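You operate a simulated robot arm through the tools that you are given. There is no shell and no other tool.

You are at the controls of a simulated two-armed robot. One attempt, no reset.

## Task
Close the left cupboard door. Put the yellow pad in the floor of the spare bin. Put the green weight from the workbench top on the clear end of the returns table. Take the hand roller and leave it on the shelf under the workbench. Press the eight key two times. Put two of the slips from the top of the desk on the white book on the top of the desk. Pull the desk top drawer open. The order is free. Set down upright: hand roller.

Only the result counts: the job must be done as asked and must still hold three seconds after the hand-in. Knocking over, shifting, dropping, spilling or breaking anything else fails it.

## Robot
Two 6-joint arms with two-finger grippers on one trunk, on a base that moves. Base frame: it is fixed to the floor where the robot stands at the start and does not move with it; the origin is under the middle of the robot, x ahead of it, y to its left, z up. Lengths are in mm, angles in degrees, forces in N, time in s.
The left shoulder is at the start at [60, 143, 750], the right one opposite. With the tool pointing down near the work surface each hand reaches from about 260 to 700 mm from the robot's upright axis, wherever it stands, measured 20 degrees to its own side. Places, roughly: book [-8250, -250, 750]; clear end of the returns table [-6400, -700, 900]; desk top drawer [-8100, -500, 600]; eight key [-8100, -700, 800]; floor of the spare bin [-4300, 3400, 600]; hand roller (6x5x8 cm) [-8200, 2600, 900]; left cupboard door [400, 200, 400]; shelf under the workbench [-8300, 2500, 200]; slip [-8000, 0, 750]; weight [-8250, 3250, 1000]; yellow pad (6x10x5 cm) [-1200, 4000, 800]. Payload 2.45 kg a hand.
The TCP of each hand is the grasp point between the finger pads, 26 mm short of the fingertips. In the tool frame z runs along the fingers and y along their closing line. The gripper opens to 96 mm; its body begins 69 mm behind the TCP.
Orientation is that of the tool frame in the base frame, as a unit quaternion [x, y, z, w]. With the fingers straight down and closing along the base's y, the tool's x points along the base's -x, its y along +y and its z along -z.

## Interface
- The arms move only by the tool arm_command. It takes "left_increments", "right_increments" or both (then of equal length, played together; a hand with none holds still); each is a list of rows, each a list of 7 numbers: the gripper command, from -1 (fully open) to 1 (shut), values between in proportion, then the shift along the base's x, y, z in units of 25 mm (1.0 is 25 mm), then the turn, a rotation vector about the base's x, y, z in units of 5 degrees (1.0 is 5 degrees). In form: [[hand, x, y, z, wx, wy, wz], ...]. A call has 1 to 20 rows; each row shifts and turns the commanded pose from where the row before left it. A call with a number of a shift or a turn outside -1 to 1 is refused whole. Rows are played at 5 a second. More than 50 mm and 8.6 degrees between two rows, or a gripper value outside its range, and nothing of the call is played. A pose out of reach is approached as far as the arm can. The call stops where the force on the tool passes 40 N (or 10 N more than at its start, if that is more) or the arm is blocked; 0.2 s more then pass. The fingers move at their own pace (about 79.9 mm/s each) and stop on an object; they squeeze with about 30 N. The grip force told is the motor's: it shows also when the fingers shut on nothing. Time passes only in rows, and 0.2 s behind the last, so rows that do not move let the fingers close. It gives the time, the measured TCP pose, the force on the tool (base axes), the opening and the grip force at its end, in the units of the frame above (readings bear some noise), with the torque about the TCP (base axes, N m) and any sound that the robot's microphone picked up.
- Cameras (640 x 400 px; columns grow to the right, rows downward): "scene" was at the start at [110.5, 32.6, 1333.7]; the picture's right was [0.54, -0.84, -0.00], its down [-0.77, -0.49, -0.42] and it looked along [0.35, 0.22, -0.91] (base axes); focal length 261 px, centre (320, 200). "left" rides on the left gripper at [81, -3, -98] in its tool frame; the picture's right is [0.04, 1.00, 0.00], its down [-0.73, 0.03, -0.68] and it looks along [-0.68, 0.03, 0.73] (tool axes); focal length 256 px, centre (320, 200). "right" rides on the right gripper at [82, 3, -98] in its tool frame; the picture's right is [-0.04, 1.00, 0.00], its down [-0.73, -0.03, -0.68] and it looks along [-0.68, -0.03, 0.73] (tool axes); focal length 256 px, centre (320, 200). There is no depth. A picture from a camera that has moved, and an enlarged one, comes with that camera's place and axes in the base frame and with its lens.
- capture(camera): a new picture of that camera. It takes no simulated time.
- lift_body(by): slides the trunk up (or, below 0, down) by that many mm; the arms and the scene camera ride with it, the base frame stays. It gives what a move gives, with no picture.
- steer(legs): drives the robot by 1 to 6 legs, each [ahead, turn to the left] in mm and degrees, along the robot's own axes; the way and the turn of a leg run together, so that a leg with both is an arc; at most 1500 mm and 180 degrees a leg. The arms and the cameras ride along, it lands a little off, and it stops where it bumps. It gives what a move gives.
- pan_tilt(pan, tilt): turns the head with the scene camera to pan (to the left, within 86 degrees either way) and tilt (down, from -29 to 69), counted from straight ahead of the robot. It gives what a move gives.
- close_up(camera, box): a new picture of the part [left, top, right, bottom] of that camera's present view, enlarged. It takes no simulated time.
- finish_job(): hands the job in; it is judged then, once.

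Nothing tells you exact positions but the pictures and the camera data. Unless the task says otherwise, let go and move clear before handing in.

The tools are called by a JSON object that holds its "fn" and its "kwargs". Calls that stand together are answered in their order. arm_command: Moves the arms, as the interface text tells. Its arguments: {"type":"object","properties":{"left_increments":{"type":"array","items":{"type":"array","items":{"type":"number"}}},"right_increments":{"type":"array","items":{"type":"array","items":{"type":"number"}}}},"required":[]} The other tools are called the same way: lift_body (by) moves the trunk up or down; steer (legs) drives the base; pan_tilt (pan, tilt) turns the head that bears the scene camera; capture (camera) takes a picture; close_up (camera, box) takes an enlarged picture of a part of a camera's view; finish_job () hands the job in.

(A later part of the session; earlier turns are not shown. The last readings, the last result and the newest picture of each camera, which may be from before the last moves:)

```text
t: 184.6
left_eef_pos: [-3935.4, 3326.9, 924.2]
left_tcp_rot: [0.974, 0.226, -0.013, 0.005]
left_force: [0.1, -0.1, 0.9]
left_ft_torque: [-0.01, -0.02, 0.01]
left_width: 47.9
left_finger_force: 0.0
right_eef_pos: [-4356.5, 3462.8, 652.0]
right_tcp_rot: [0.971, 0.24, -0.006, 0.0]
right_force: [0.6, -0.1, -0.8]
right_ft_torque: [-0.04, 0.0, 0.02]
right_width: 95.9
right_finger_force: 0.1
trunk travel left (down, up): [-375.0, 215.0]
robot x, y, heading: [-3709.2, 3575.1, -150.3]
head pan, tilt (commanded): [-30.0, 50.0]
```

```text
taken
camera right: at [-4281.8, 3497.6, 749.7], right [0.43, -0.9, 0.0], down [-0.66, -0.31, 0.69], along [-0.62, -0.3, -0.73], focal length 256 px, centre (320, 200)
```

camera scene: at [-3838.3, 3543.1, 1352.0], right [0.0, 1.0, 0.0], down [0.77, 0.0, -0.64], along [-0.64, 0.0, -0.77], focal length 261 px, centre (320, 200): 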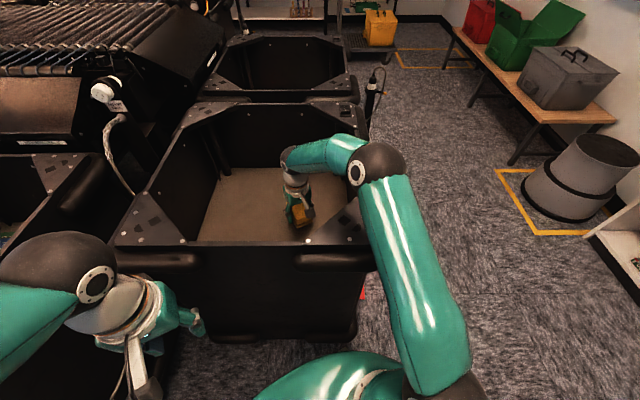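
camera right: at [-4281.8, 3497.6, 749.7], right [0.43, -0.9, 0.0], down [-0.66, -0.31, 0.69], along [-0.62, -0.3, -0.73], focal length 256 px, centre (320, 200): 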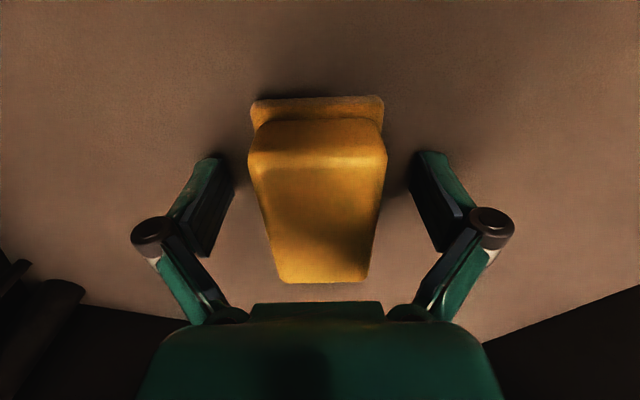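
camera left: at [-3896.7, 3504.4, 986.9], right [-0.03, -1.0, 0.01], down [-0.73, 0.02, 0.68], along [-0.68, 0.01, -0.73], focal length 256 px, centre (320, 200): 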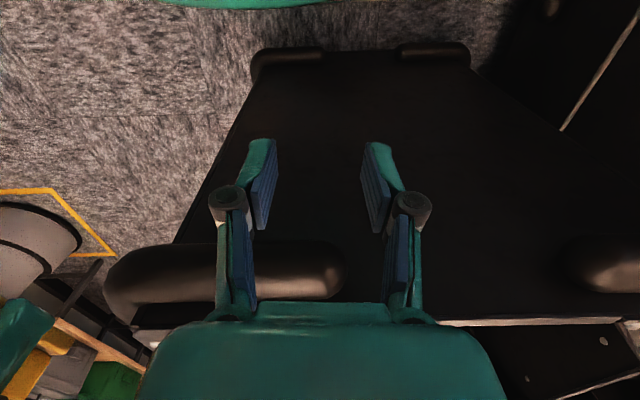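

The pad lies on the bin floor, released. Raise the hand out of the bin and confirm.

{"fn": "arm_command", "kwargs": {"right_increments": [[-1, 0, 0, 0.5, 0, 0, 0], [-1, 0, 0, 1, 0, 0, 0], [-1, 0, 0, 1, 0, 0, 0], [-1, 0, 0, 1, 0, 0, 0], [-1, 0, 0, 1, 0, 0, 0], [-1, 0, 0, 1, 0, 0, 0], [-1, 0, 0, 1, 0, 0, 0], [-1, 0, 0, 1, 0, 0, 0], [-1, 0, 0, 1, 0, 0, 0], [-1, 0, 0, 1, 0, 0, 0], [-1, 0, 0, 1, 0, 0, 0], [-1, 0, 0, 1, 0, 0, 0]]}}

{"fn": "capture", "kwargs": {"camera": "right"}}

{"fn": "capture", "kwargs": {"camera": "scene"}}

```text
t: 187.2
left_eef_pos: [-3933.4, 3326.1, 923.5]
left_tcp_rot: [0.974, 0.226, -0.013, 0.006]
left_force: [0.5, 0.1, 0.0]
left_ft_torque: [-0.02, 0.01, -0.03]
left_width: 47.9
left_finger_force: 0.1
right_eef_pos: [-4356.1, 3461.4, 941.0]
right_tcp_rot: [0.971, 0.239, -0.005, 0.002]
right_force: [-0.9, 0.3, -0.3]
right_ft_torque: [-0.03, -0.02, 0.0]
right_width: 96.1
right_finger_force: 0.0
trunk travel left (down, up): [-375.0, 215.0]
robot x, y, heading: [-3704.6, 3572.1, -150.1]
head pan, tilt (commanded): [-30.0, 50.0]
```

```text
taken
camera right: at [-4282.3, 3496.9, 1038.1], right [0.43, -0.9, 0.0], down [-0.66, -0.31, 0.69], along [-0.62, -0.3, -0.73], focal length 256 px, centre (320, 200)
```

right: 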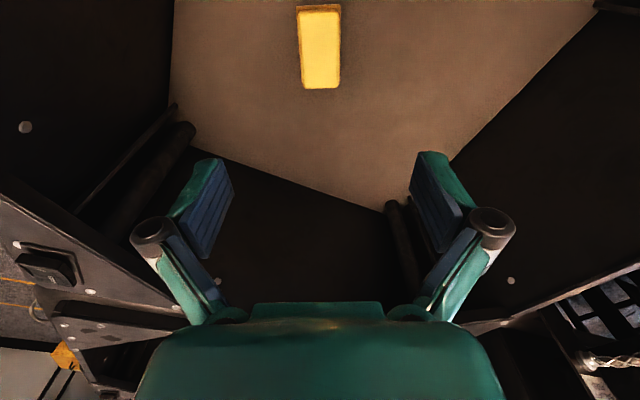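

```text
taken
camera scene: at [-3837.9, 3543.1, 1352.0], right [0.0, 1.0, 0.0], down [0.77, 0.0, -0.64], along [-0.64, 0.0, -0.77], focal length 261 px, centre (320, 200)
```

scene: 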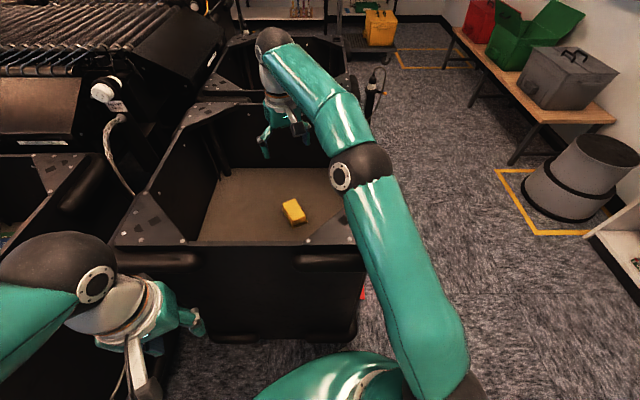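

The pad is in the bin. I'll retract the right hand, then back off and go round the right side of the bins toward the workbench.

{"fn": "arm_command", "kwargs": {"right_increments": [[-1, 0.95, 0.28, 0, 0, 0, 0], [-1, 0.95, 0.28, 0, 0, 0, 0], [-1, 0.95, 0.28, 0, 0, 0, 0], [-1, 0.95, 0.28, 0, 0, 0, 0], [-1, 0.95, 0.28, 0, 0, 0, 0], [-1, 0.95, 0.28, 0, 0, 0, 0], [-1, 0.95, 0.28, 0, 0, 0, 0], [-1, 0.95, 0.28, 0, 0, 0, 0], [-1, 0.95, 0.28, 0, 0, 0, 0], [0, 0.95, 0.28, 0, 0, 0, 0], [0, 0.8, 0.28, 0, 0, 0, 0]]}}

{"fn": "steer", "kwargs": {"legs": [[-450, 0], [0, -80], [600, 0], [0, 50]]}}

{"fn": "pan_tilt", "kwargs": {"pan": 0, "tilt": 20}}

{"fn": "capture", "kwargs": {"camera": "scene"}}

```text
t: 189.6
left_eef_pos: [-3933.0, 3325.8, 925.3]
left_tcp_rot: [0.974, 0.227, -0.014, 0.006]
left_force: [0.1, -0.1, 0.8]
left_ft_torque: [0.04, 0.0, 0.01]
left_width: 48.1
left_finger_force: 0.1
right_eef_pos: [-4097.1, 3540.1, 938.9]
right_tcp_rot: [0.971, 0.24, -0.007, 0.001]
right_force: [0.5, 0.4, 0.7]
right_ft_torque: [-0.04, 0.02, -0.02]
right_width: 47.9
right_finger_force: 0.0
trunk travel left (down, up): [-375.0, 215.0]
robot x, y, heading: [-3703.8, 3573.7, -150.4]
head pan, tilt (commanded): [-30.0, 50.0]
```

```text
t: 201.8
left_eef_pos: [-4020.8, 4154.0, 925.7]
left_tcp_rot: [0.999, -0.031, -0.015, 0.002]
left_force: [-1.4, 0.2, -0.3]
left_ft_torque: [0.03, 0.04, 0.01]
left_width: 48.0
left_finger_force: 0.2
right_eef_pos: [-4057.5, 4421.6, 939.9]
right_tcp_rot: [1.0, -0.018, -0.007, 0.001]
right_force: [-1.1, 0.3, -0.4]
right_ft_torque: [0.01, 0.01, -0.02]
right_width: 48.1
right_finger_force: 0.2
trunk travel left (down, up): [-375.0, 215.0]
robot x, y, heading: [-3698.1, 4266.3, 179.9]
head pan, tilt (commanded): [-30.0, 50.0]
```

```text
t: 202.8
left_eef_pos: [-4021.2, 4154.5, 925.9]
left_tcp_rot: [0.999, -0.032, -0.014, 0.002]
left_force: [-0.1, -0.1, 0.0]
left_ft_torque: [-0.01, 0.01, 0.0]
left_width: 47.8
left_finger_force: 0.0
right_eef_pos: [-4057.6, 4422.3, 940.7]
right_tcp_rot: [1.0, -0.019, -0.006, 0.001]
right_force: [0.7, -0.2, -0.4]
right_ft_torque: [-0.02, 0.02, 0.01]
right_width: 48.0
right_finger_force: 0.0
trunk travel left (down, up): [-375.0, 215.0]
robot x, y, heading: [-3699.9, 4268.7, 179.9]
head pan, tilt (commanded): [0.0, 20.0]
```

```text
taken
camera scene: at [-3855.3, 4267.4, 1397.6], right [0.0, 1.0, 0.0], down [0.34, 0.0, -0.94], along [-0.94, 0.0, -0.34], focal length 261 px, centre (320, 200)
```

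scene: 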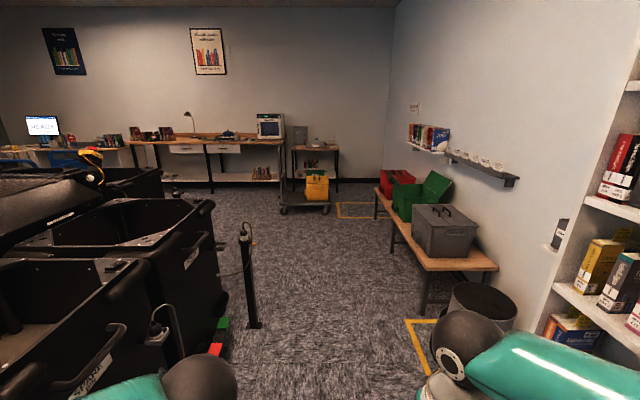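

{"fn": "close_up", "kwargs": {"camera": "scene", "box": [110, 90, 360, 240]}}

{"fn": "close_up", "kwargs": {"camera": "scene", "box": [160, 180, 480, 400]}}

```text
2.56 times, centred on (235, 165) of scene
camera zoom: at [-3855.3, 4267.4, 1397.6], right [0.0, 1.0, 0.0], down [0.34, 0.0, -0.94], along [-0.94, 0.0, -0.34], focal length 667 px, centre (538, 290)
```

zoom: 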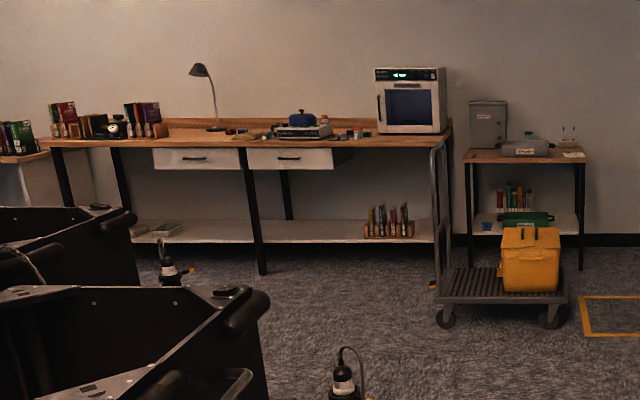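

```text
1.82 times, centred on (320, 290) of scene
camera zoom: at [-3855.3, 4267.4, 1397.6], right [0.0, 1.0, 0.0], down [0.34, 0.0, -0.94], along [-0.94, 0.0, -0.34], focal length 474 px, centre (320, 36)
```

zoom: 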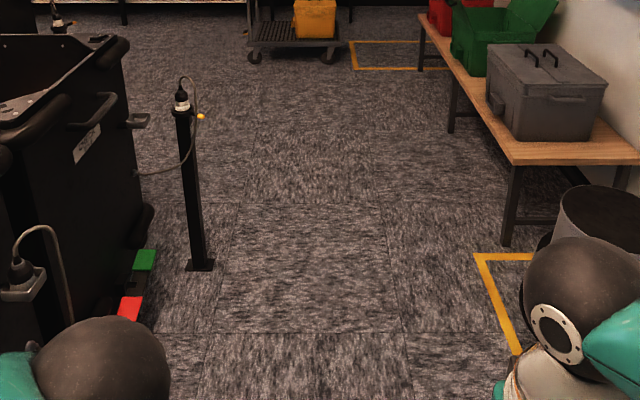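

The aisle between the slim post (y≈3822) and the stool/bench (y≈4860) is passable at y≈4370. I'll go through it.

{"fn": "steer", "kwargs": {"legs": [[500, -11], [500, 11], [850, 0]]}}

{"fn": "pan_tilt", "kwargs": {"pan": 40, "tilt": 20}}

{"fn": "capture", "kwargs": {"camera": "scene"}}

```text
t: 212.5
left_eef_pos: [-5862.8, 4259.6, 924.9]
left_tcp_rot: [0.999, -0.033, -0.015, 0.002]
left_force: [0.5, -0.5, 0.5]
left_ft_torque: [0.0, -0.01, 0.0]
left_width: 47.8
left_finger_force: 0.1
right_eef_pos: [-5898.2, 4526.6, 941.2]
right_tcp_rot: [1.0, -0.02, -0.006, 0.0]
right_force: [-0.8, 0.2, 0.2]
right_ft_torque: [0.0, -0.01, 0.02]
right_width: 48.1
right_finger_force: 0.1
trunk travel left (down, up): [-375.0, 215.0]
robot x, y, heading: [-5538.4, 4376.6, 179.7]
head pan, tilt (commanded): [0.0, 20.0]
```

```text
t: 213.6
left_eef_pos: [-5861.2, 4259.1, 924.8]
left_tcp_rot: [0.999, -0.033, -0.014, 0.001]
left_force: [-1.0, 0.2, 0.0]
left_ft_torque: [0.03, -0.02, 0.02]
left_width: 48.1
left_finger_force: 0.0
right_eef_pos: [-5897.0, 4526.9, 941.0]
right_tcp_rot: [1.0, -0.02, -0.006, 0.001]
right_force: [-1.0, -0.4, 0.1]
right_ft_torque: [-0.01, -0.05, 0.01]
right_width: 48.2
right_finger_force: 0.0
trunk travel left (down, up): [-375.0, 215.0]
robot x, y, heading: [-5543.8, 4372.8, 179.8]
head pan, tilt (commanded): [40.0, 20.0]
```

```text
taken
camera scene: at [-5674.6, 4313.5, 1397.7], right [-0.64, 0.77, 0.0], down [0.26, 0.22, -0.94], along [-0.72, -0.6, -0.34], focal length 261 px, centre (320, 200)
```

scene: 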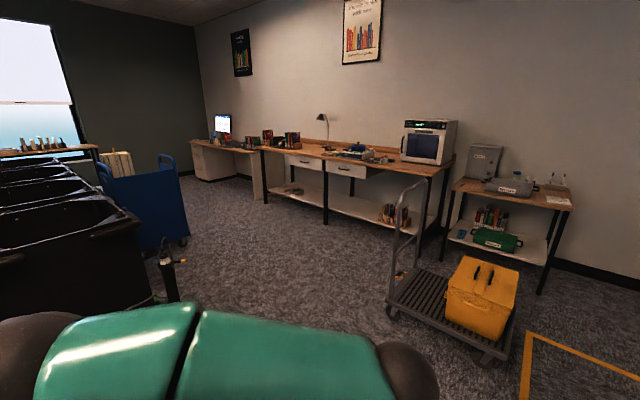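

The workbench is clear to approach diagonally between the trolley and the bin posts. I'll drive there.

{"fn": "steer", "kwargs": {"legs": [[200, 0], [0, 48], [1400, 0], [300, 0], [0, -47]]}}

{"fn": "pan_tilt", "kwargs": {"pan": 0, "tilt": 25}}

{"fn": "capture", "kwargs": {"camera": "scene"}}

```text
t: 228.5
left_eef_pos: [-7207.1, 2985.7, 924.8]
left_tcp_rot: [1.0, -0.027, -0.013, 0.002]
left_force: [1.1, -0.9, -0.1]
left_ft_torque: [0.02, -0.02, 0.0]
left_width: 47.9
left_finger_force: 0.0
right_eef_pos: [-7247.9, 3251.7, 940.6]
right_tcp_rot: [1.0, -0.016, -0.006, 0.0]
right_force: [0.8, 0.8, 0.2]
right_ft_torque: [0.02, -0.01, 0.02]
right_width: 48.1
right_finger_force: 0.1
trunk travel left (down, up): [-375.0, 215.0]
robot x, y, heading: [-6891.2, 3074.1, -179.3]
head pan, tilt (commanded): [40.0, 20.0]
```

```text
t: 229.6
left_eef_pos: [-7207.6, 2985.0, 926.6]
left_tcp_rot: [1.0, -0.028, -0.014, 0.002]
left_force: [0.7, 0.7, 0.4]
left_ft_torque: [0.01, 0.01, 0.02]
left_width: 47.9
left_finger_force: 0.0
right_eef_pos: [-7246.2, 3253.3, 940.7]
right_tcp_rot: [1.0, -0.015, -0.006, 0.0]
right_force: [0.1, 0.3, -0.7]
right_ft_torque: [0.06, -0.05, 0.01]
right_width: 48.2
right_finger_force: 0.0
trunk travel left (down, up): [-375.0, 215.0]
robot x, y, heading: [-6888.1, 3072.5, -179.1]
head pan, tilt (commanded): [0.0, 25.0]
```

```text
taken
camera scene: at [-7042.7, 3071.1, 1389.6], right [-0.01, 1.0, 0.0], down [0.42, 0.01, -0.91], along [-0.91, -0.01, -0.42], focal length 261 px, centre (320, 200)
```

scene: 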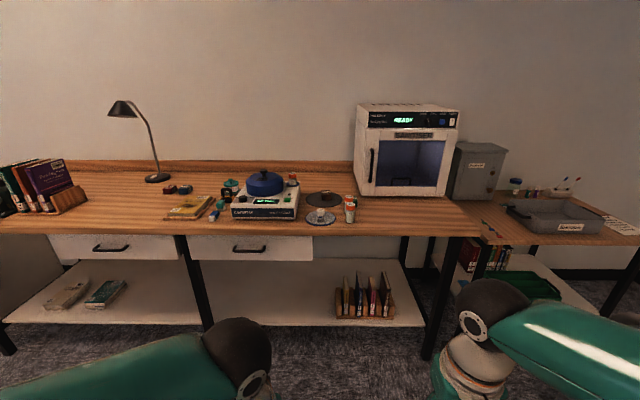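

{"fn": "close_up", "kwargs": {"camera": "scene", "box": [140, 150, 380, 240]}}

{"fn": "close_up", "kwargs": {"camera": "scene", "box": [200, 160, 370, 235]}}

```text
2.67 times, centred on (260, 195) of scene
camera zoom: at [-7042.7, 3071.1, 1389.6], right [-0.01, 1.0, 0.0], down [0.42, 0.01, -0.91], along [-0.91, -0.01, -0.42], focal length 695 px, centre (480, 213)
```

zoom: 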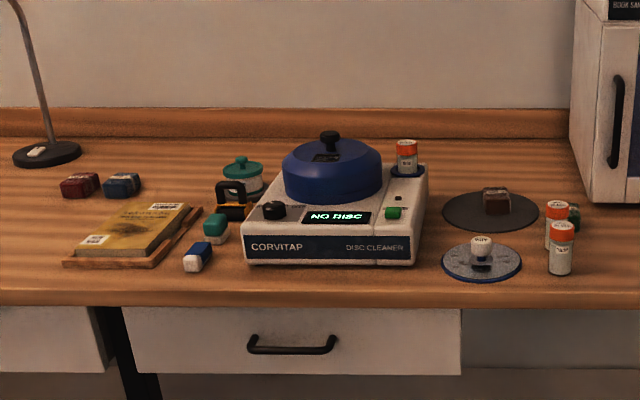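

```text
3.76 times, centred on (285, 198) of scene
camera zoom: at [-7042.7, 3071.1, 1389.6], right [-0.01, 1.0, 0.0], down [0.42, 0.01, -0.91], along [-0.91, -0.01, -0.42], focal length 982 px, centre (452, 209)
```

zoom: 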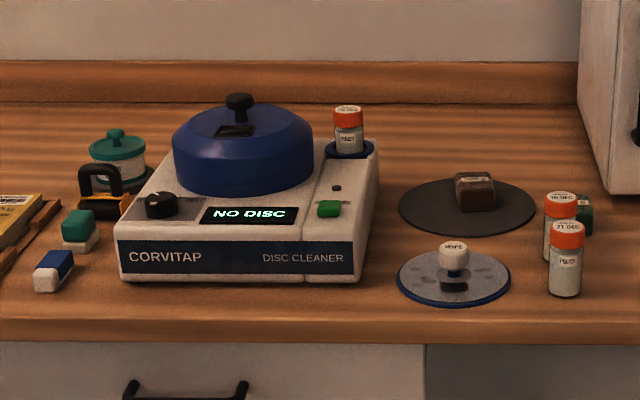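

I can see the bench items: the hand roller (orange base, black handle) near (-8200, 2610), the green weight behind two bottles near (-8206, 3231), bench top about z≈820. I'll go nearer for a better look.

{"fn": "steer", "kwargs": {"legs": [[0, 12], [600, 0], [0, -12.5]]}}

{"fn": "pan_tilt", "kwargs": {"pan": 0, "tilt": 40}}

{"fn": "capture", "kwargs": {"camera": "scene"}}

{"fn": "close_up", "kwargs": {"camera": "scene", "box": [120, 110, 280, 220]}}

{"fn": "close_up", "kwargs": {"camera": "scene", "box": [340, 110, 500, 220]}}

```text
t: 234.7
left_eef_pos: [-7799.4, 2854.7, 926.6]
left_tcp_rot: [0.999, -0.032, -0.014, 0.002]
left_force: [0.6, -0.2, -0.2]
left_ft_torque: [-0.02, -0.02, 0.02]
left_width: 48.0
left_finger_force: 0.1
right_eef_pos: [-7837.2, 3122.9, 942.0]
right_tcp_rot: [1.0, -0.019, -0.006, 0.0]
right_force: [0.0, 0.6, -0.3]
right_ft_torque: [-0.03, 0.05, 0.01]
right_width: 47.8
right_finger_force: 0.1
trunk travel left (down, up): [-375.0, 215.0]
robot x, y, heading: [-7476.5, 2931.7, -179.7]
head pan, tilt (commanded): [0.0, 25.0]
```

```text
t: 235.5
left_eef_pos: [-7799.3, 2855.6, 926.1]
left_tcp_rot: [0.999, -0.033, -0.014, 0.002]
left_force: [0.1, 0.5, 0.6]
left_ft_torque: [-0.01, -0.01, -0.02]
left_width: 47.9
left_finger_force: 0.1
right_eef_pos: [-7836.6, 3122.7, 942.7]
right_tcp_rot: [1.0, -0.02, -0.006, 0.0]
right_force: [0.0, 0.4, 0.8]
right_ft_torque: [0.03, 0.02, -0.01]
right_width: 47.9
right_finger_force: 0.1
trunk travel left (down, up): [-375.0, 215.0]
robot x, y, heading: [-7481.6, 2933.4, -179.7]
head pan, tilt (commanded): [0.0, 40.0]
```

```text
taken
camera scene: at [-7627.0, 2932.4, 1366.3], right [-0.01, 1.0, 0.0], down [0.64, 0.0, -0.77], along [-0.77, 0.0, -0.64], focal length 261 px, centre (320, 200)
```

scene: 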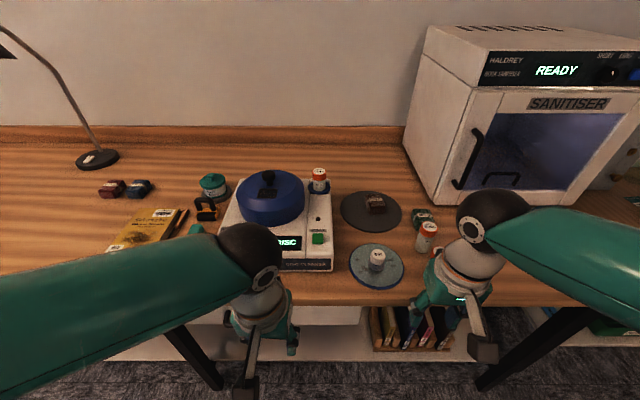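

```text
3.64 times, centred on (200, 165) of scene
camera zoom: at [-7627.0, 2932.4, 1366.3], right [-0.01, 1.0, 0.0], down [0.64, 0.0, -0.77], along [-0.77, 0.0, -0.64], focal length 948 px, centre (756, 327)
```

zoom: 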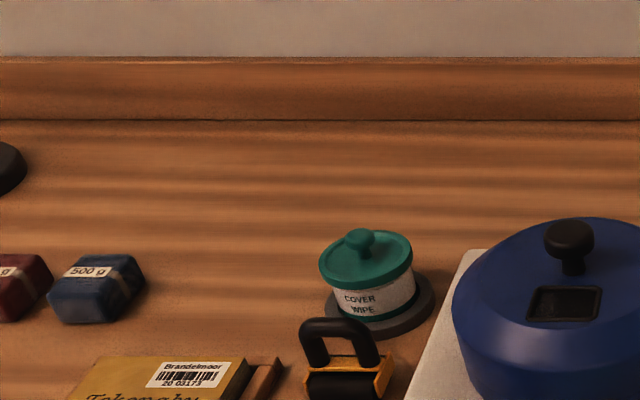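

```text
3.64 times, centred on (420, 165) of scene
camera zoom: at [-7627.0, 2932.4, 1366.3], right [-0.01, 1.0, 0.0], down [0.64, 0.0, -0.77], along [-0.77, 0.0, -0.64], focal length 948 px, centre (-44, 327)
```

zoom: 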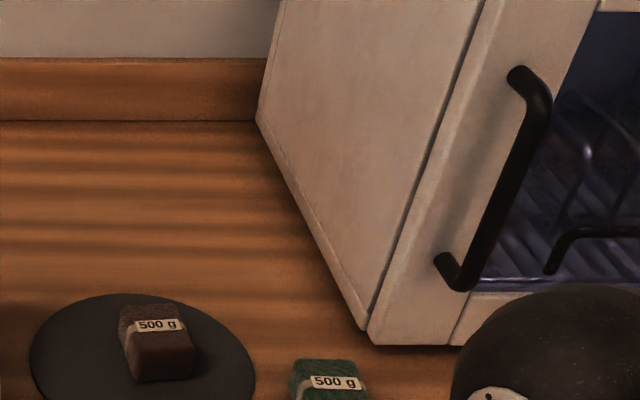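

Weights are labelled 500 g; the green one sits right behind the bottles. I'll raise both hands and move in closer.

{"fn": "arm_command", "kwargs": {"left_increments": [[-1, 0, 0, 1, 0, 0, 0], [-1, 0, 0, 1, 0, 0, 0], [-1, 0, 0, 1, 0, 0, 0], [-1, 0, 0, 1, 0, 0, 0]], "right_increments": [[-1, 0, 0, 1, 0, 0, 0], [-1, 0, 0, 1, 0, 0, 0], [-1, 0, 0, 1, 0, 0, 0], [-1, 0, 0, 1, 0, 0, 0]]}}

{"fn": "steer", "kwargs": {"legs": [[150, 0]]}}

{"fn": "pan_tilt", "kwargs": {"pan": 0, "tilt": 50}}

{"fn": "capture", "kwargs": {"camera": "scene"}}

{"fn": "capture", "kwargs": {"camera": "right"}}

{"fn": "capture", "kwargs": {"camera": "left"}}

```text
t: 236.5
left_eef_pos: [-7799.9, 2855.7, 1027.2]
left_tcp_rot: [0.999, -0.034, -0.014, 0.002]
left_force: [0.1, -0.3, 0.0]
left_ft_torque: [0.02, -0.05, 0.01]
left_width: 95.9
left_finger_force: 0.0
right_eef_pos: [-7835.6, 3122.2, 1042.5]
right_tcp_rot: [1.0, -0.019, -0.007, 0.001]
right_force: [-0.3, -0.9, -1.3]
right_ft_torque: [0.01, 0.03, -0.01]
right_width: 96.1
right_finger_force: 0.0
trunk travel left (down, up): [-375.0, 215.0]
robot x, y, heading: [-7478.6, 2933.6, -179.5]
head pan, tilt (commanded): [0.0, 40.0]
```

```text
t: 237.9
left_eef_pos: [-7951.6, 2854.3, 1027.4]
left_tcp_rot: [0.999, -0.032, -0.013, 0.002]
left_force: [-0.2, 0.0, 0.0]
left_ft_torque: [0.01, -0.05, 0.0]
left_width: 96.1
left_finger_force: 0.1
right_eef_pos: [-7986.6, 3122.2, 1039.7]
right_tcp_rot: [1.0, -0.019, -0.005, 0.0]
right_force: [-1.1, -0.4, 0.8]
right_ft_torque: [0.05, -0.05, 0.0]
right_width: 95.9
right_finger_force: 0.0
trunk travel left (down, up): [-375.0, 215.0]
robot x, y, heading: [-7631.5, 2930.4, -179.9]
head pan, tilt (commanded): [0.0, 40.0]
```

```text
t: 238.6
left_eef_pos: [-7949.4, 2855.0, 1028.7]
left_tcp_rot: [0.999, -0.032, -0.014, 0.003]
left_force: [0.4, -0.4, 0.6]
left_ft_torque: [0.03, 0.02, -0.02]
left_width: 96.0
left_finger_force: 0.0
right_eef_pos: [-7986.3, 3121.5, 1042.5]
right_tcp_rot: [1.0, -0.018, -0.007, 0.0]
right_force: [-0.4, -0.5, 0.3]
right_ft_torque: [0.03, 0.0, -0.02]
right_width: 96.3
right_finger_force: 0.1
trunk travel left (down, up): [-375.0, 215.0]
robot x, y, heading: [-7629.9, 2929.0, -179.6]
head pan, tilt (commanded): [0.0, 50.0]
```

```text
taken
camera scene: at [-7769.2, 2931.6, 1352.1], right [-0.01, 1.0, 0.0], down [0.77, 0.0, -0.64], along [-0.64, 0.0, -0.77], focal length 261 px, centre (320, 200)
```

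scene: 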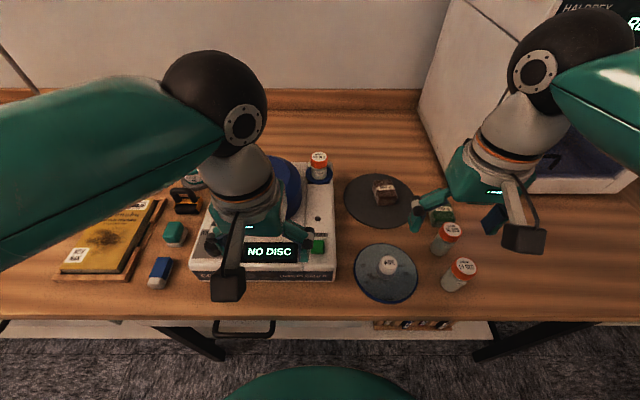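

```text
taken
camera right: at [-7903.4, 3115.5, 1139.4], right [-0.08, -1.0, 0.0], down [-0.72, 0.06, 0.69], along [-0.69, 0.05, -0.73], focal length 256 px, centre (320, 200)
```

right: 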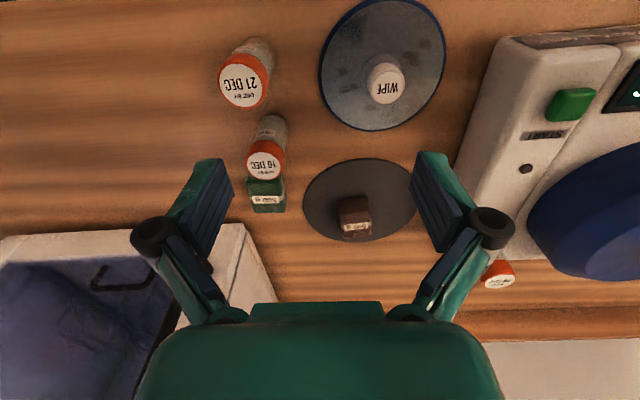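

```text
taken
camera left: at [-7865.7, 2851.7, 1124.2], right [-0.03, -1.0, 0.0], down [-0.71, 0.02, 0.7], along [-0.7, 0.01, -0.71], focal length 256 px, centre (320, 200)
```

left: 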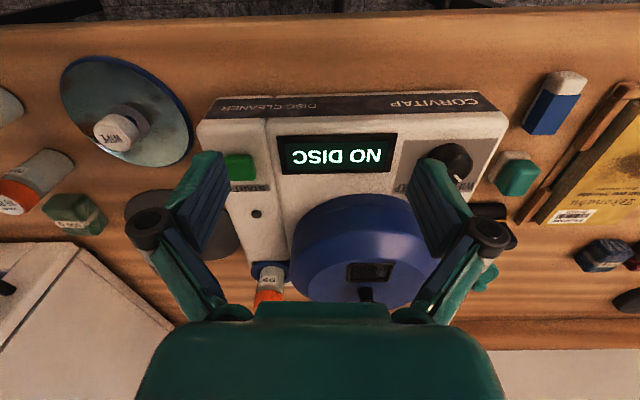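

{"fn": "close_up", "kwargs": {"camera": "right", "box": [200, 90, 380, 250]}}

{"fn": "close_up", "kwargs": {"camera": "scene", "box": [130, 160, 220, 230]}}

```text
2.50 times, centred on (290, 170) of right
camera zoom: at [-7903.4, 3115.5, 1139.4], right [-0.08, -1.0, 0.0], down [-0.72, 0.06, 0.69], along [-0.69, 0.05, -0.73], focal length 640 px, centre (395, 275)
```

zoom: 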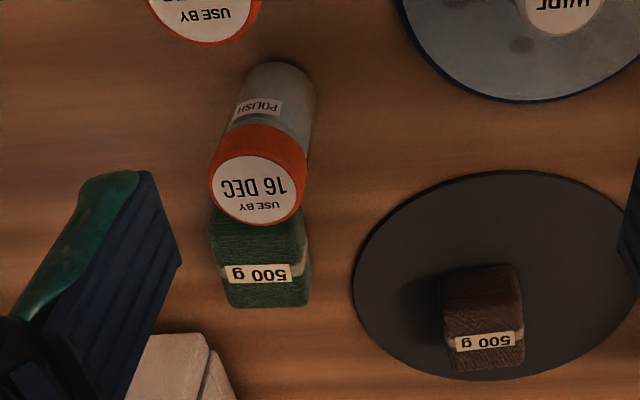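

```text
5.71 times, centred on (175, 195) of scene
camera zoom: at [-7769.2, 2931.6, 1352.1], right [-0.01, 1.0, 0.0], down [0.77, 0.0, -0.64], along [-0.64, 0.0, -0.77], focal length 1490 px, centre (1149, 229)
```

zoom: 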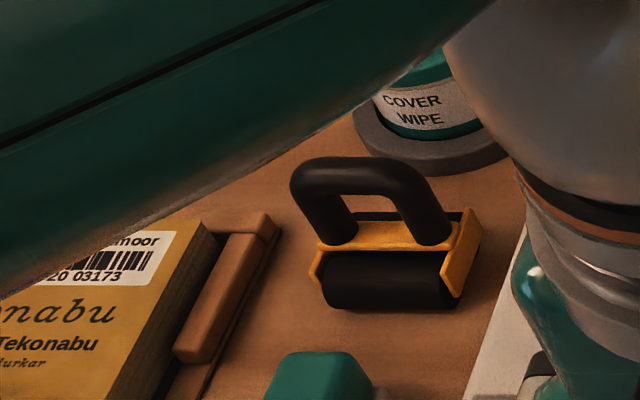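

The hand roller has a black arch handle over an orange frame, about 30 mm from the cleaner machine. I'll bring the left hand over to view it closely.

{"fn": "arm_command", "kwargs": {"left_increments": [[-1, -0.3, -1, 0, 0, 0, 0], [-1, -0.3, -1, 0, 0, 0, 0], [-1, -0.3, -1, 0, 0, 0, 0], [-1, -0.3, -1, 0, 0, 0, 0], [-1, -0.3, -1, 0, 0, 0, 0], [-1, -0.3, -1, 0, 0, 0, 0], [-1, -0.3, -1, 0, 0, 0, 0], [-1, -0.3, -1, 0, 0, 0, 0], [-1, -0.3, -1, 0, 0, 0, 0], [-1, -0.3, -1, 0, 0, 0, 0]]}}

{"fn": "capture", "kwargs": {"camera": "left"}}

{"fn": "capture", "kwargs": {"camera": "scene"}}

```text
t: 240.8
left_eef_pos: [-8024.8, 2603.3, 1027.8]
left_tcp_rot: [0.999, -0.033, -0.014, 0.003]
left_force: [-0.2, -0.7, 0.6]
left_ft_torque: [0.0, 0.04, 0.0]
left_width: 96.1
left_finger_force: 0.0
right_eef_pos: [-7986.2, 3122.2, 1041.3]
right_tcp_rot: [1.0, -0.02, -0.006, 0.0]
right_force: [0.4, 0.3, 0.0]
right_ft_torque: [0.04, -0.01, 0.03]
right_width: 95.8
right_finger_force: 0.1
trunk travel left (down, up): [-375.0, 215.0]
robot x, y, heading: [-7629.8, 2932.2, -179.8]
head pan, tilt (commanded): [0.0, 50.0]
```

```text
taken
camera left: at [-7940.0, 2600.6, 1124.1], right [-0.03, -1.0, 0.0], down [-0.71, 0.02, 0.7], along [-0.7, 0.01, -0.72], focal length 256 px, centre (320, 200)
```

left: 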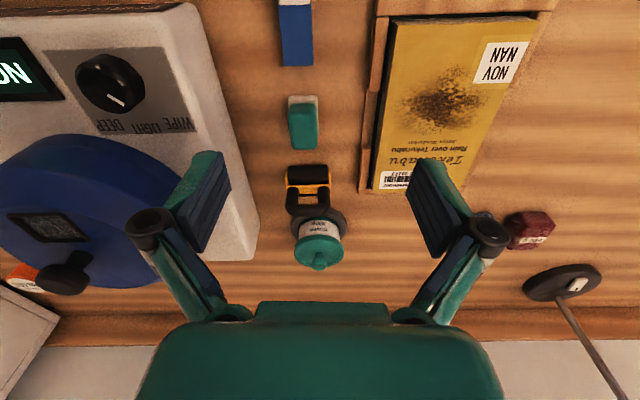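

```text
taken
camera scene: at [-7769.3, 2931.4, 1352.0], right [-0.01, 1.0, 0.0], down [0.77, 0.0, -0.64], along [-0.64, 0.0, -0.77], focal length 261 px, centre (320, 200)
```

scene: 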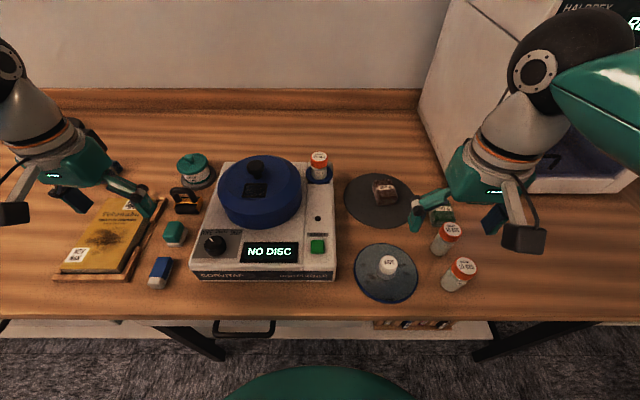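

{"fn": "close_up", "kwargs": {"camera": "left", "box": [240, 80, 380, 280]}}

{"fn": "close_up", "kwargs": {"camera": "scene", "box": [140, 140, 240, 220]}}

```text
2.00 times, centred on (310, 180) of left
camera zoom: at [-7940.0, 2600.6, 1124.1], right [-0.03, -1.0, 0.0], down [-0.71, 0.02, 0.7], along [-0.7, 0.01, -0.72], focal length 512 px, centre (340, 240)
```

zoom: 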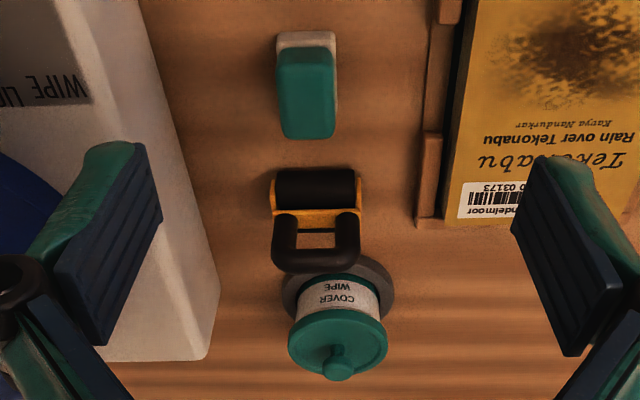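

```text
5.00 times, centred on (190, 180) of scene
camera zoom: at [-7769.3, 2931.4, 1352.0], right [-0.01, 1.0, 0.0], down [0.77, 0.0, -0.64], along [-0.64, 0.0, -0.77], focal length 1304 px, centre (970, 300)
```

zoom: 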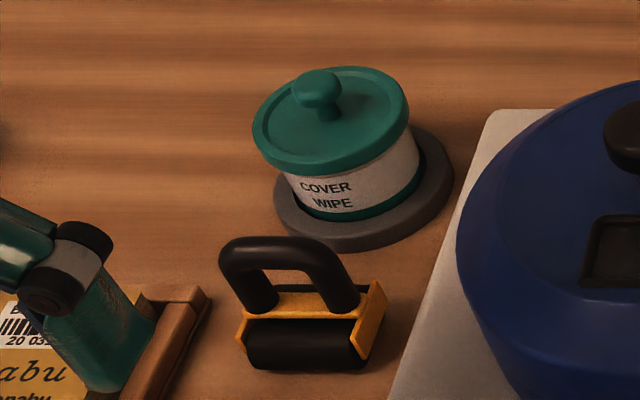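

The roller's frame is about 64 mm wide at y≈2619, x≈-8165, with ~50 mm of free gap to the machine. I'll bring the left hand right above it and look again.

{"fn": "arm_command", "kwargs": {"left_increments": [[-1, -0.9, 0.107, 0, 0, -0.053, 0], [-1, -0.9, 0.107, 0, 0, -0.053, 0], [-1, -0.9, 0.107, 0, 0, -0.053, 0], [-1, -0.9, 0.107, 0, 0, -0.053, 0], [-1, -0.9, 0.107, 0, 0, -0.053, 0], [-1, -0.9, 0.107, 0, 0, -0.053, 0]]}}

{"fn": "close_up", "kwargs": {"camera": "left", "box": [120, 0, 520, 250]}}

{"fn": "close_up", "kwargs": {"camera": "scene", "box": [100, 100, 260, 220]}}

```text
t: 242.2
left_eef_pos: [-8161.5, 2620.8, 1027.9]
left_tcp_rot: [0.999, -0.033, 0.001, 0.002]
left_force: [-0.4, -0.2, -0.2]
left_ft_torque: [0.02, 0.0, 0.0]
left_width: 96.1
left_finger_force: 0.1
right_eef_pos: [-7987.1, 3121.3, 1042.0]
right_tcp_rot: [1.0, -0.019, -0.006, 0.0]
right_force: [-0.4, -0.4, -0.2]
right_ft_torque: [0.01, 0.0, 0.02]
right_width: 96.0
right_finger_force: 0.0
trunk travel left (down, up): [-375.0, 215.0]
robot x, y, heading: [-7630.6, 2932.3, -179.8]
head pan, tilt (commanded): [0.0, 50.0]
```

```text
1.60 times, centred on (320, 125) of left
camera zoom: at [-8079.2, 2618.3, 1125.6], right [-0.03, -1.0, 0.0], down [-0.73, 0.02, 0.68], along [-0.68, 0.01, -0.73], focal length 410 px, centre (320, 320)
```

zoom: 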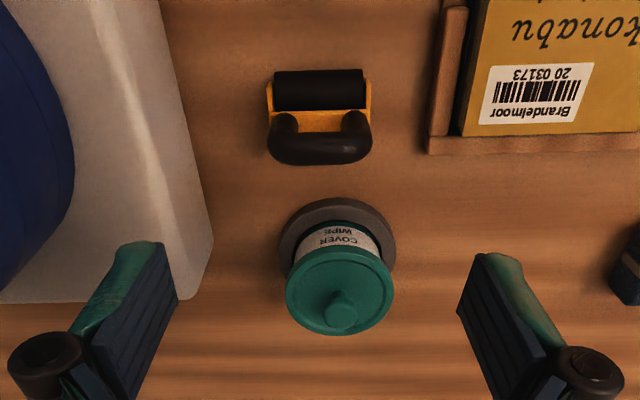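

```text
3.33 times, centred on (180, 160) of scene
camera zoom: at [-7770.1, 2931.6, 1351.9], right [-0.01, 1.0, 0.0], down [0.77, 0.0, -0.64], along [-0.64, 0.0, -0.77], focal length 869 px, centre (787, 333)
```

zoom: 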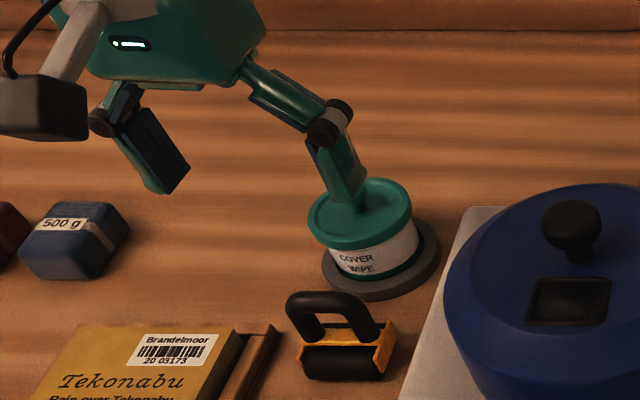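

{"fn": "arm_command", "kwargs": {"left_increments": [[-0.625, 0.44, -0.23, 0, 0, 0, 0], [-0.625, 0, 0, -1, 0, 0, 0], [-0.625, 0, 0, -1, 0, 0, 0], [-0.625, 0, 0, -1, 0, 0, 0]]}}

{"fn": "capture", "kwargs": {"camera": "left"}}

{"fn": "close_up", "kwargs": {"camera": "scene", "box": [120, 100, 280, 220]}}

```text
t: 243.2
left_eef_pos: [-8149.3, 2613.8, 952.8]
left_tcp_rot: [0.999, -0.033, 0.0, 0.002]
left_force: [-0.5, -0.1, 0.9]
left_ft_torque: [0.0, -0.05, 0.01]
left_width: 78.2
left_finger_force: 0.2
right_eef_pos: [-7985.7, 3121.9, 1041.6]
right_tcp_rot: [1.0, -0.02, -0.006, 0.0]
right_force: [0.6, 0.4, 0.2]
right_ft_torque: [0.02, -0.02, 0.02]
right_width: 96.3
right_finger_force: 0.0
trunk travel left (down, up): [-375.0, 215.0]
robot x, y, heading: [-7629.5, 2932.3, -179.7]
head pan, tilt (commanded): [0.0, 50.0]
```

```text
taken
camera left: at [-8067.3, 2611.8, 1051.0], right [-0.03, -1.0, 0.0], down [-0.73, 0.02, 0.68], along [-0.68, 0.01, -0.73], focal length 256 px, centre (320, 200)
```

left: 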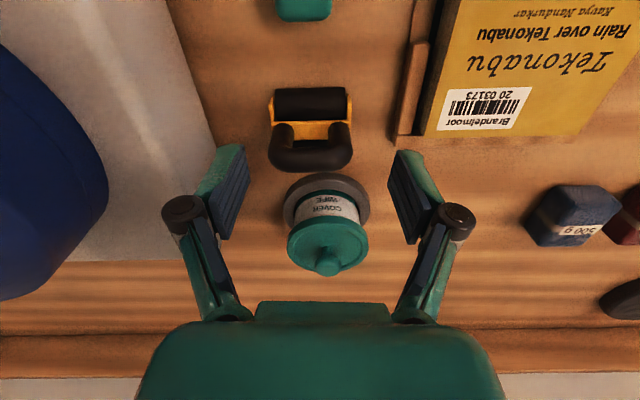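

```text
3.33 times, centred on (200, 160) of scene
camera zoom: at [-7769.5, 2931.5, 1352.0], right [-0.01, 1.0, 0.0], down [0.77, 0.0, -0.64], along [-0.64, 0.0, -0.77], focal length 869 px, centre (720, 333)
```

zoom: 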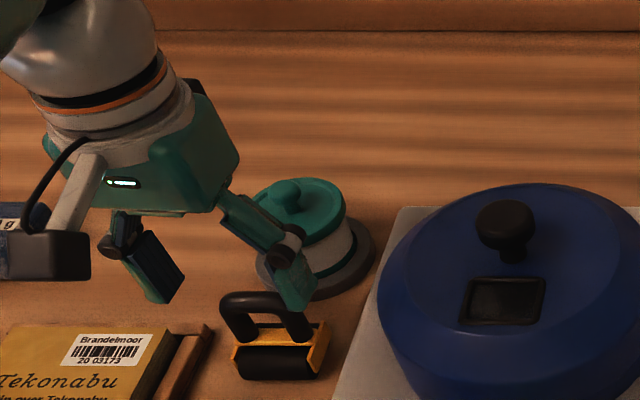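

{"fn": "arm_command", "kwargs": {"left_increments": [[-0.625, 0, 0.12, -0.8, 0, 0, 0], [-0.625, 0, 0, -0.8, 0, 0, 0], [-0.625, 0, 0, -0.8, 0, 0, 0]]}}

{"fn": "capture", "kwargs": {"camera": "left"}}

{"fn": "close_up", "kwargs": {"camera": "scene", "box": [120, 120, 260, 225]}}

```text
t: 244.0
left_eef_pos: [-8149.6, 2618.1, 892.9]
left_tcp_rot: [0.999, -0.032, -0.001, 0.001]
left_force: [0.0, 0.2, 0.6]
left_ft_torque: [0.01, 0.02, 0.0]
left_width: 77.8
left_finger_force: 0.0
right_eef_pos: [-7985.7, 3121.4, 1041.1]
right_tcp_rot: [1.0, -0.019, -0.006, 0.0]
right_force: [-0.7, -1.0, -0.4]
right_ft_torque: [-0.01, 0.02, -0.02]
right_width: 96.0
right_finger_force: 0.0
trunk travel left (down, up): [-375.0, 215.0]
robot x, y, heading: [-7630.1, 2931.4, -179.7]
head pan, tilt (commanded): [0.0, 50.0]
```

```text
taken
camera left: at [-8067.4, 2615.5, 991.3], right [-0.03, -1.0, 0.0], down [-0.73, 0.02, 0.68], along [-0.68, 0.01, -0.73], focal length 256 px, centre (320, 200)
```

left: 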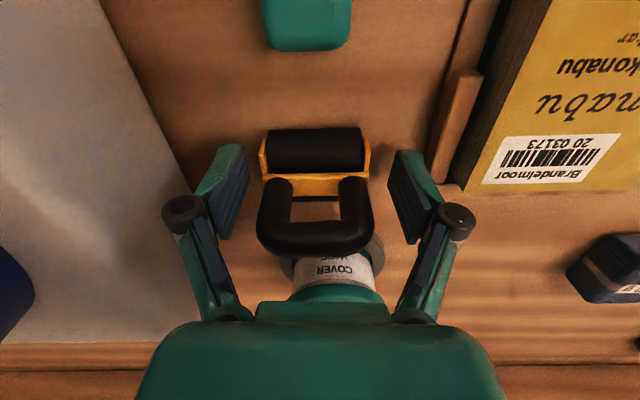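

```text
3.81 times, centred on (190, 172) of scene
camera zoom: at [-7769.5, 2931.5, 1352.0], right [-0.01, 1.0, 0.0], down [0.77, 0.0, -0.64], along [-0.64, 0.0, -0.77], focal length 993 px, centre (815, 305)
```

zoom: 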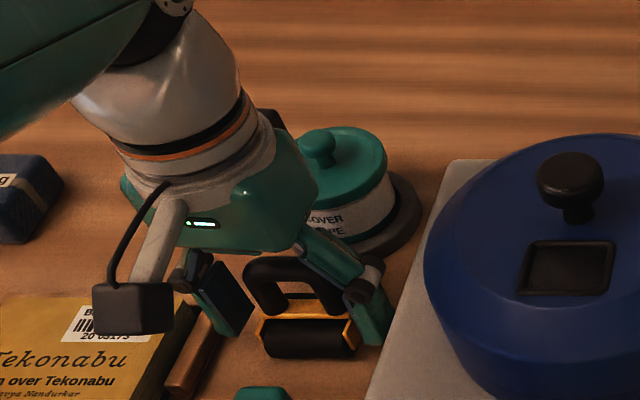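

{"fn": "arm_command", "kwargs": {"left_increments": [[-0.625, 0, 0.05, -0.25, 0, 0, 0], [-0.625, 0, 0, -0.25, 0, 0, 0]]}}

{"fn": "close_up", "kwargs": {"camera": "scene", "box": [150, 150, 240, 220]}}

{"fn": "capture", "kwargs": {"camera": "left"}}

```text
t: 244.6
left_eef_pos: [-8149.8, 2618.9, 880.5]
left_tcp_rot: [0.999, -0.032, 0.0, 0.002]
left_force: [-0.6, -0.8, -0.1]
left_ft_torque: [0.0, 0.0, -0.02]
left_width: 77.7
left_finger_force: 0.1
right_eef_pos: [-7986.0, 3121.5, 1042.7]
right_tcp_rot: [1.0, -0.019, -0.006, -0.001]
right_force: [-0.8, -0.3, 0.1]
right_ft_torque: [-0.01, 0.01, -0.01]
right_width: 95.8
right_finger_force: 0.1
trunk travel left (down, up): [-375.0, 215.0]
robot x, y, heading: [-7630.4, 2929.2, -179.9]
head pan, tilt (commanded): [0.0, 50.0]
```

```text
5.71 times, centred on (195, 185) of scene
camera zoom: at [-7769.3, 2931.6, 1352.1], right [-0.01, 1.0, 0.0], down [0.77, 0.0, -0.64], along [-0.64, 0.0, -0.77], focal length 1490 px, centre (1034, 286)
```

zoom: 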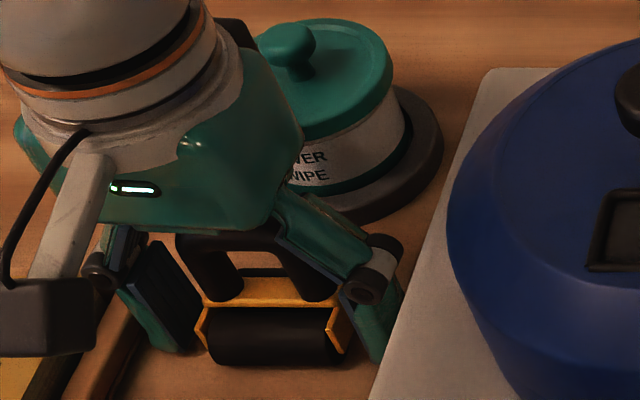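

```text
taken
camera left: at [-8067.2, 2616.7, 979.1], right [-0.03, -1.0, 0.0], down [-0.73, 0.02, 0.68], along [-0.68, 0.01, -0.73], focal length 256 px, centre (320, 200)
```

left: 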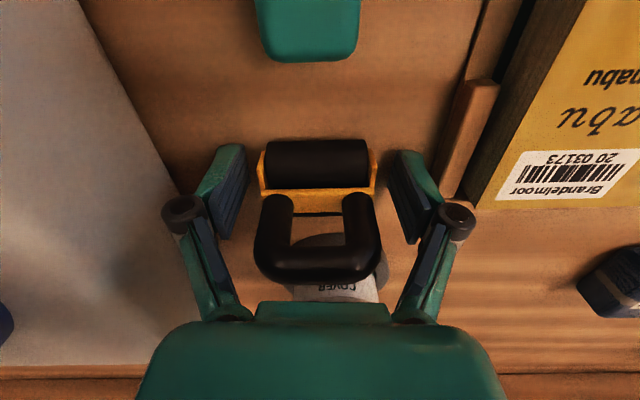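

{"fn": "arm_command", "kwargs": {"left_increments": [[-0.625, 0, 0, -0.22, 0, 0, 0], [-0.2, 0, 0, 0, 0, 0, 0], [0.3, 0, 0, 0, 0, 0, 0], [1, 0, 0, 0, 0, 0, 0], [1, 0, 0, 0, 0, 0, 0]]}}

{"fn": "capture", "kwargs": {"camera": "left"}}

```text
t: 245.4
left_eef_pos: [-8150.0, 2622.3, 883.4]
left_tcp_rot: [0.999, -0.031, -0.008, -0.001]
left_force: [3.9, 5.1, 20.2]
left_ft_torque: [-0.25, -0.36, 0.21]
left_width: 54.7
left_finger_force: 45.2
right_eef_pos: [-7984.1, 3122.2, 1043.7]
right_tcp_rot: [1.0, -0.019, -0.007, 0.001]
right_force: [0.2, -0.8, 0.4]
right_ft_torque: [0.0, 0.01, 0.01]
right_width: 96.1
right_finger_force: 0.2
trunk travel left (down, up): [-375.0, 215.0]
robot x, y, heading: [-7630.2, 2935.7, -179.7]
head pan, tilt (commanded): [0.0, 50.0]
stopped in row 3 (left hand): the force on the tool passed its limit at 50 N (the readings are from after the stop); the commanded pose is now the measured one
```

```text
taken
camera left: at [-8066.2, 2619.7, 980.9], right [-0.02, -1.0, 0.0], down [-0.72, 0.01, 0.69], along [-0.69, 0.02, -0.72], focal length 256 px, centre (320, 200)
```

left: 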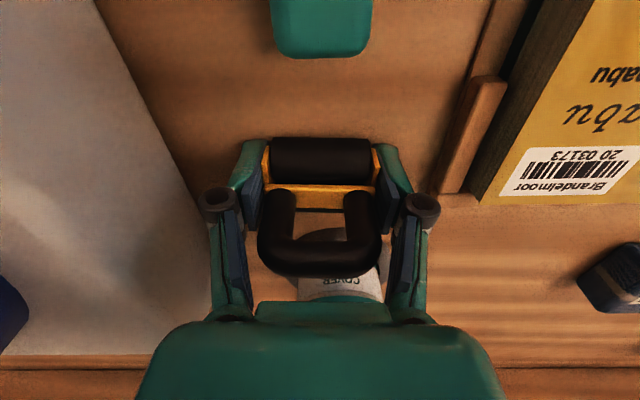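

Gripped on the frame at 54.7 mm. I'll tighten and lift gently.

{"fn": "arm_command", "kwargs": {"left_increments": [[1, 0, 0, 0, 0, 0, 0], [1, 0, 0, 0.15, 0, 0, 0], [1, 0, 0, 0, 0, 0, 0], [1, 0, 0, 0.3, 0, 0, 0], [1, 0, 0, 0.5, 0, 0, 0], [1, 0, 0, 0.5, 0, 0, 0]]}}

{"fn": "capture", "kwargs": {"camera": "left"}}

{"fn": "close_up", "kwargs": {"camera": "scene", "box": [130, 120, 270, 225]}}

```text
t: 246.8
left_eef_pos: [-8151.9, 2621.1, 916.6]
left_tcp_rot: [0.999, -0.032, -0.005, -0.001]
left_force: [0.0, -0.5, -1.9]
left_ft_torque: [0.0, 0.01, -0.03]
left_width: 55.0
left_finger_force: 29.7
right_eef_pos: [-7985.1, 3121.0, 1043.1]
right_tcp_rot: [1.0, -0.019, -0.006, 0.0]
right_force: [-0.7, -0.1, 0.4]
right_ft_torque: [0.0, 0.03, 0.01]
right_width: 95.9
right_finger_force: 0.0
trunk travel left (down, up): [-375.0, 215.0]
robot x, y, heading: [-7630.6, 2931.9, -179.5]
head pan, tilt (commanded): [0.0, 50.0]
```

```text
taken
camera left: at [-8068.3, 2618.4, 1013.8], right [-0.02, -1.0, 0.0], down [-0.73, 0.02, 0.69], along [-0.69, 0.02, -0.73], focal length 256 px, centre (320, 200)
```

left: 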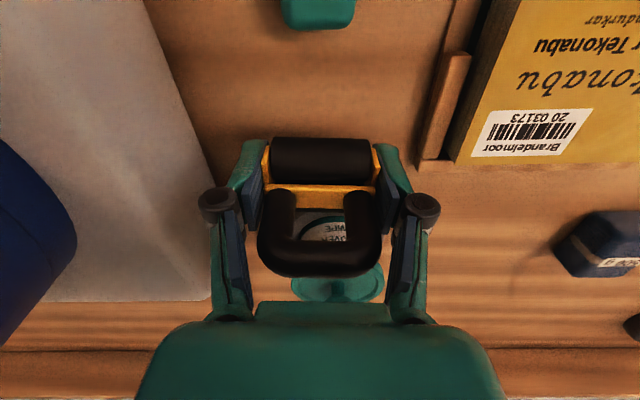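

```text
3.81 times, centred on (200, 172) of scene
camera zoom: at [-7769.1, 2931.7, 1352.0], right [-0.01, 1.0, 0.0], down [0.77, 0.0, -0.64], along [-0.64, 0.0, -0.77], focal length 993 px, centre (777, 305)
```

zoom: 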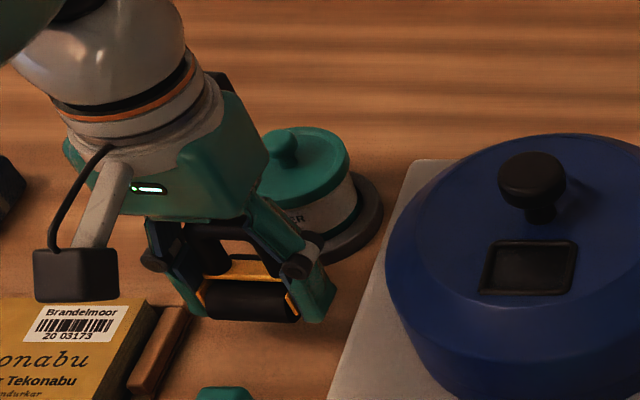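

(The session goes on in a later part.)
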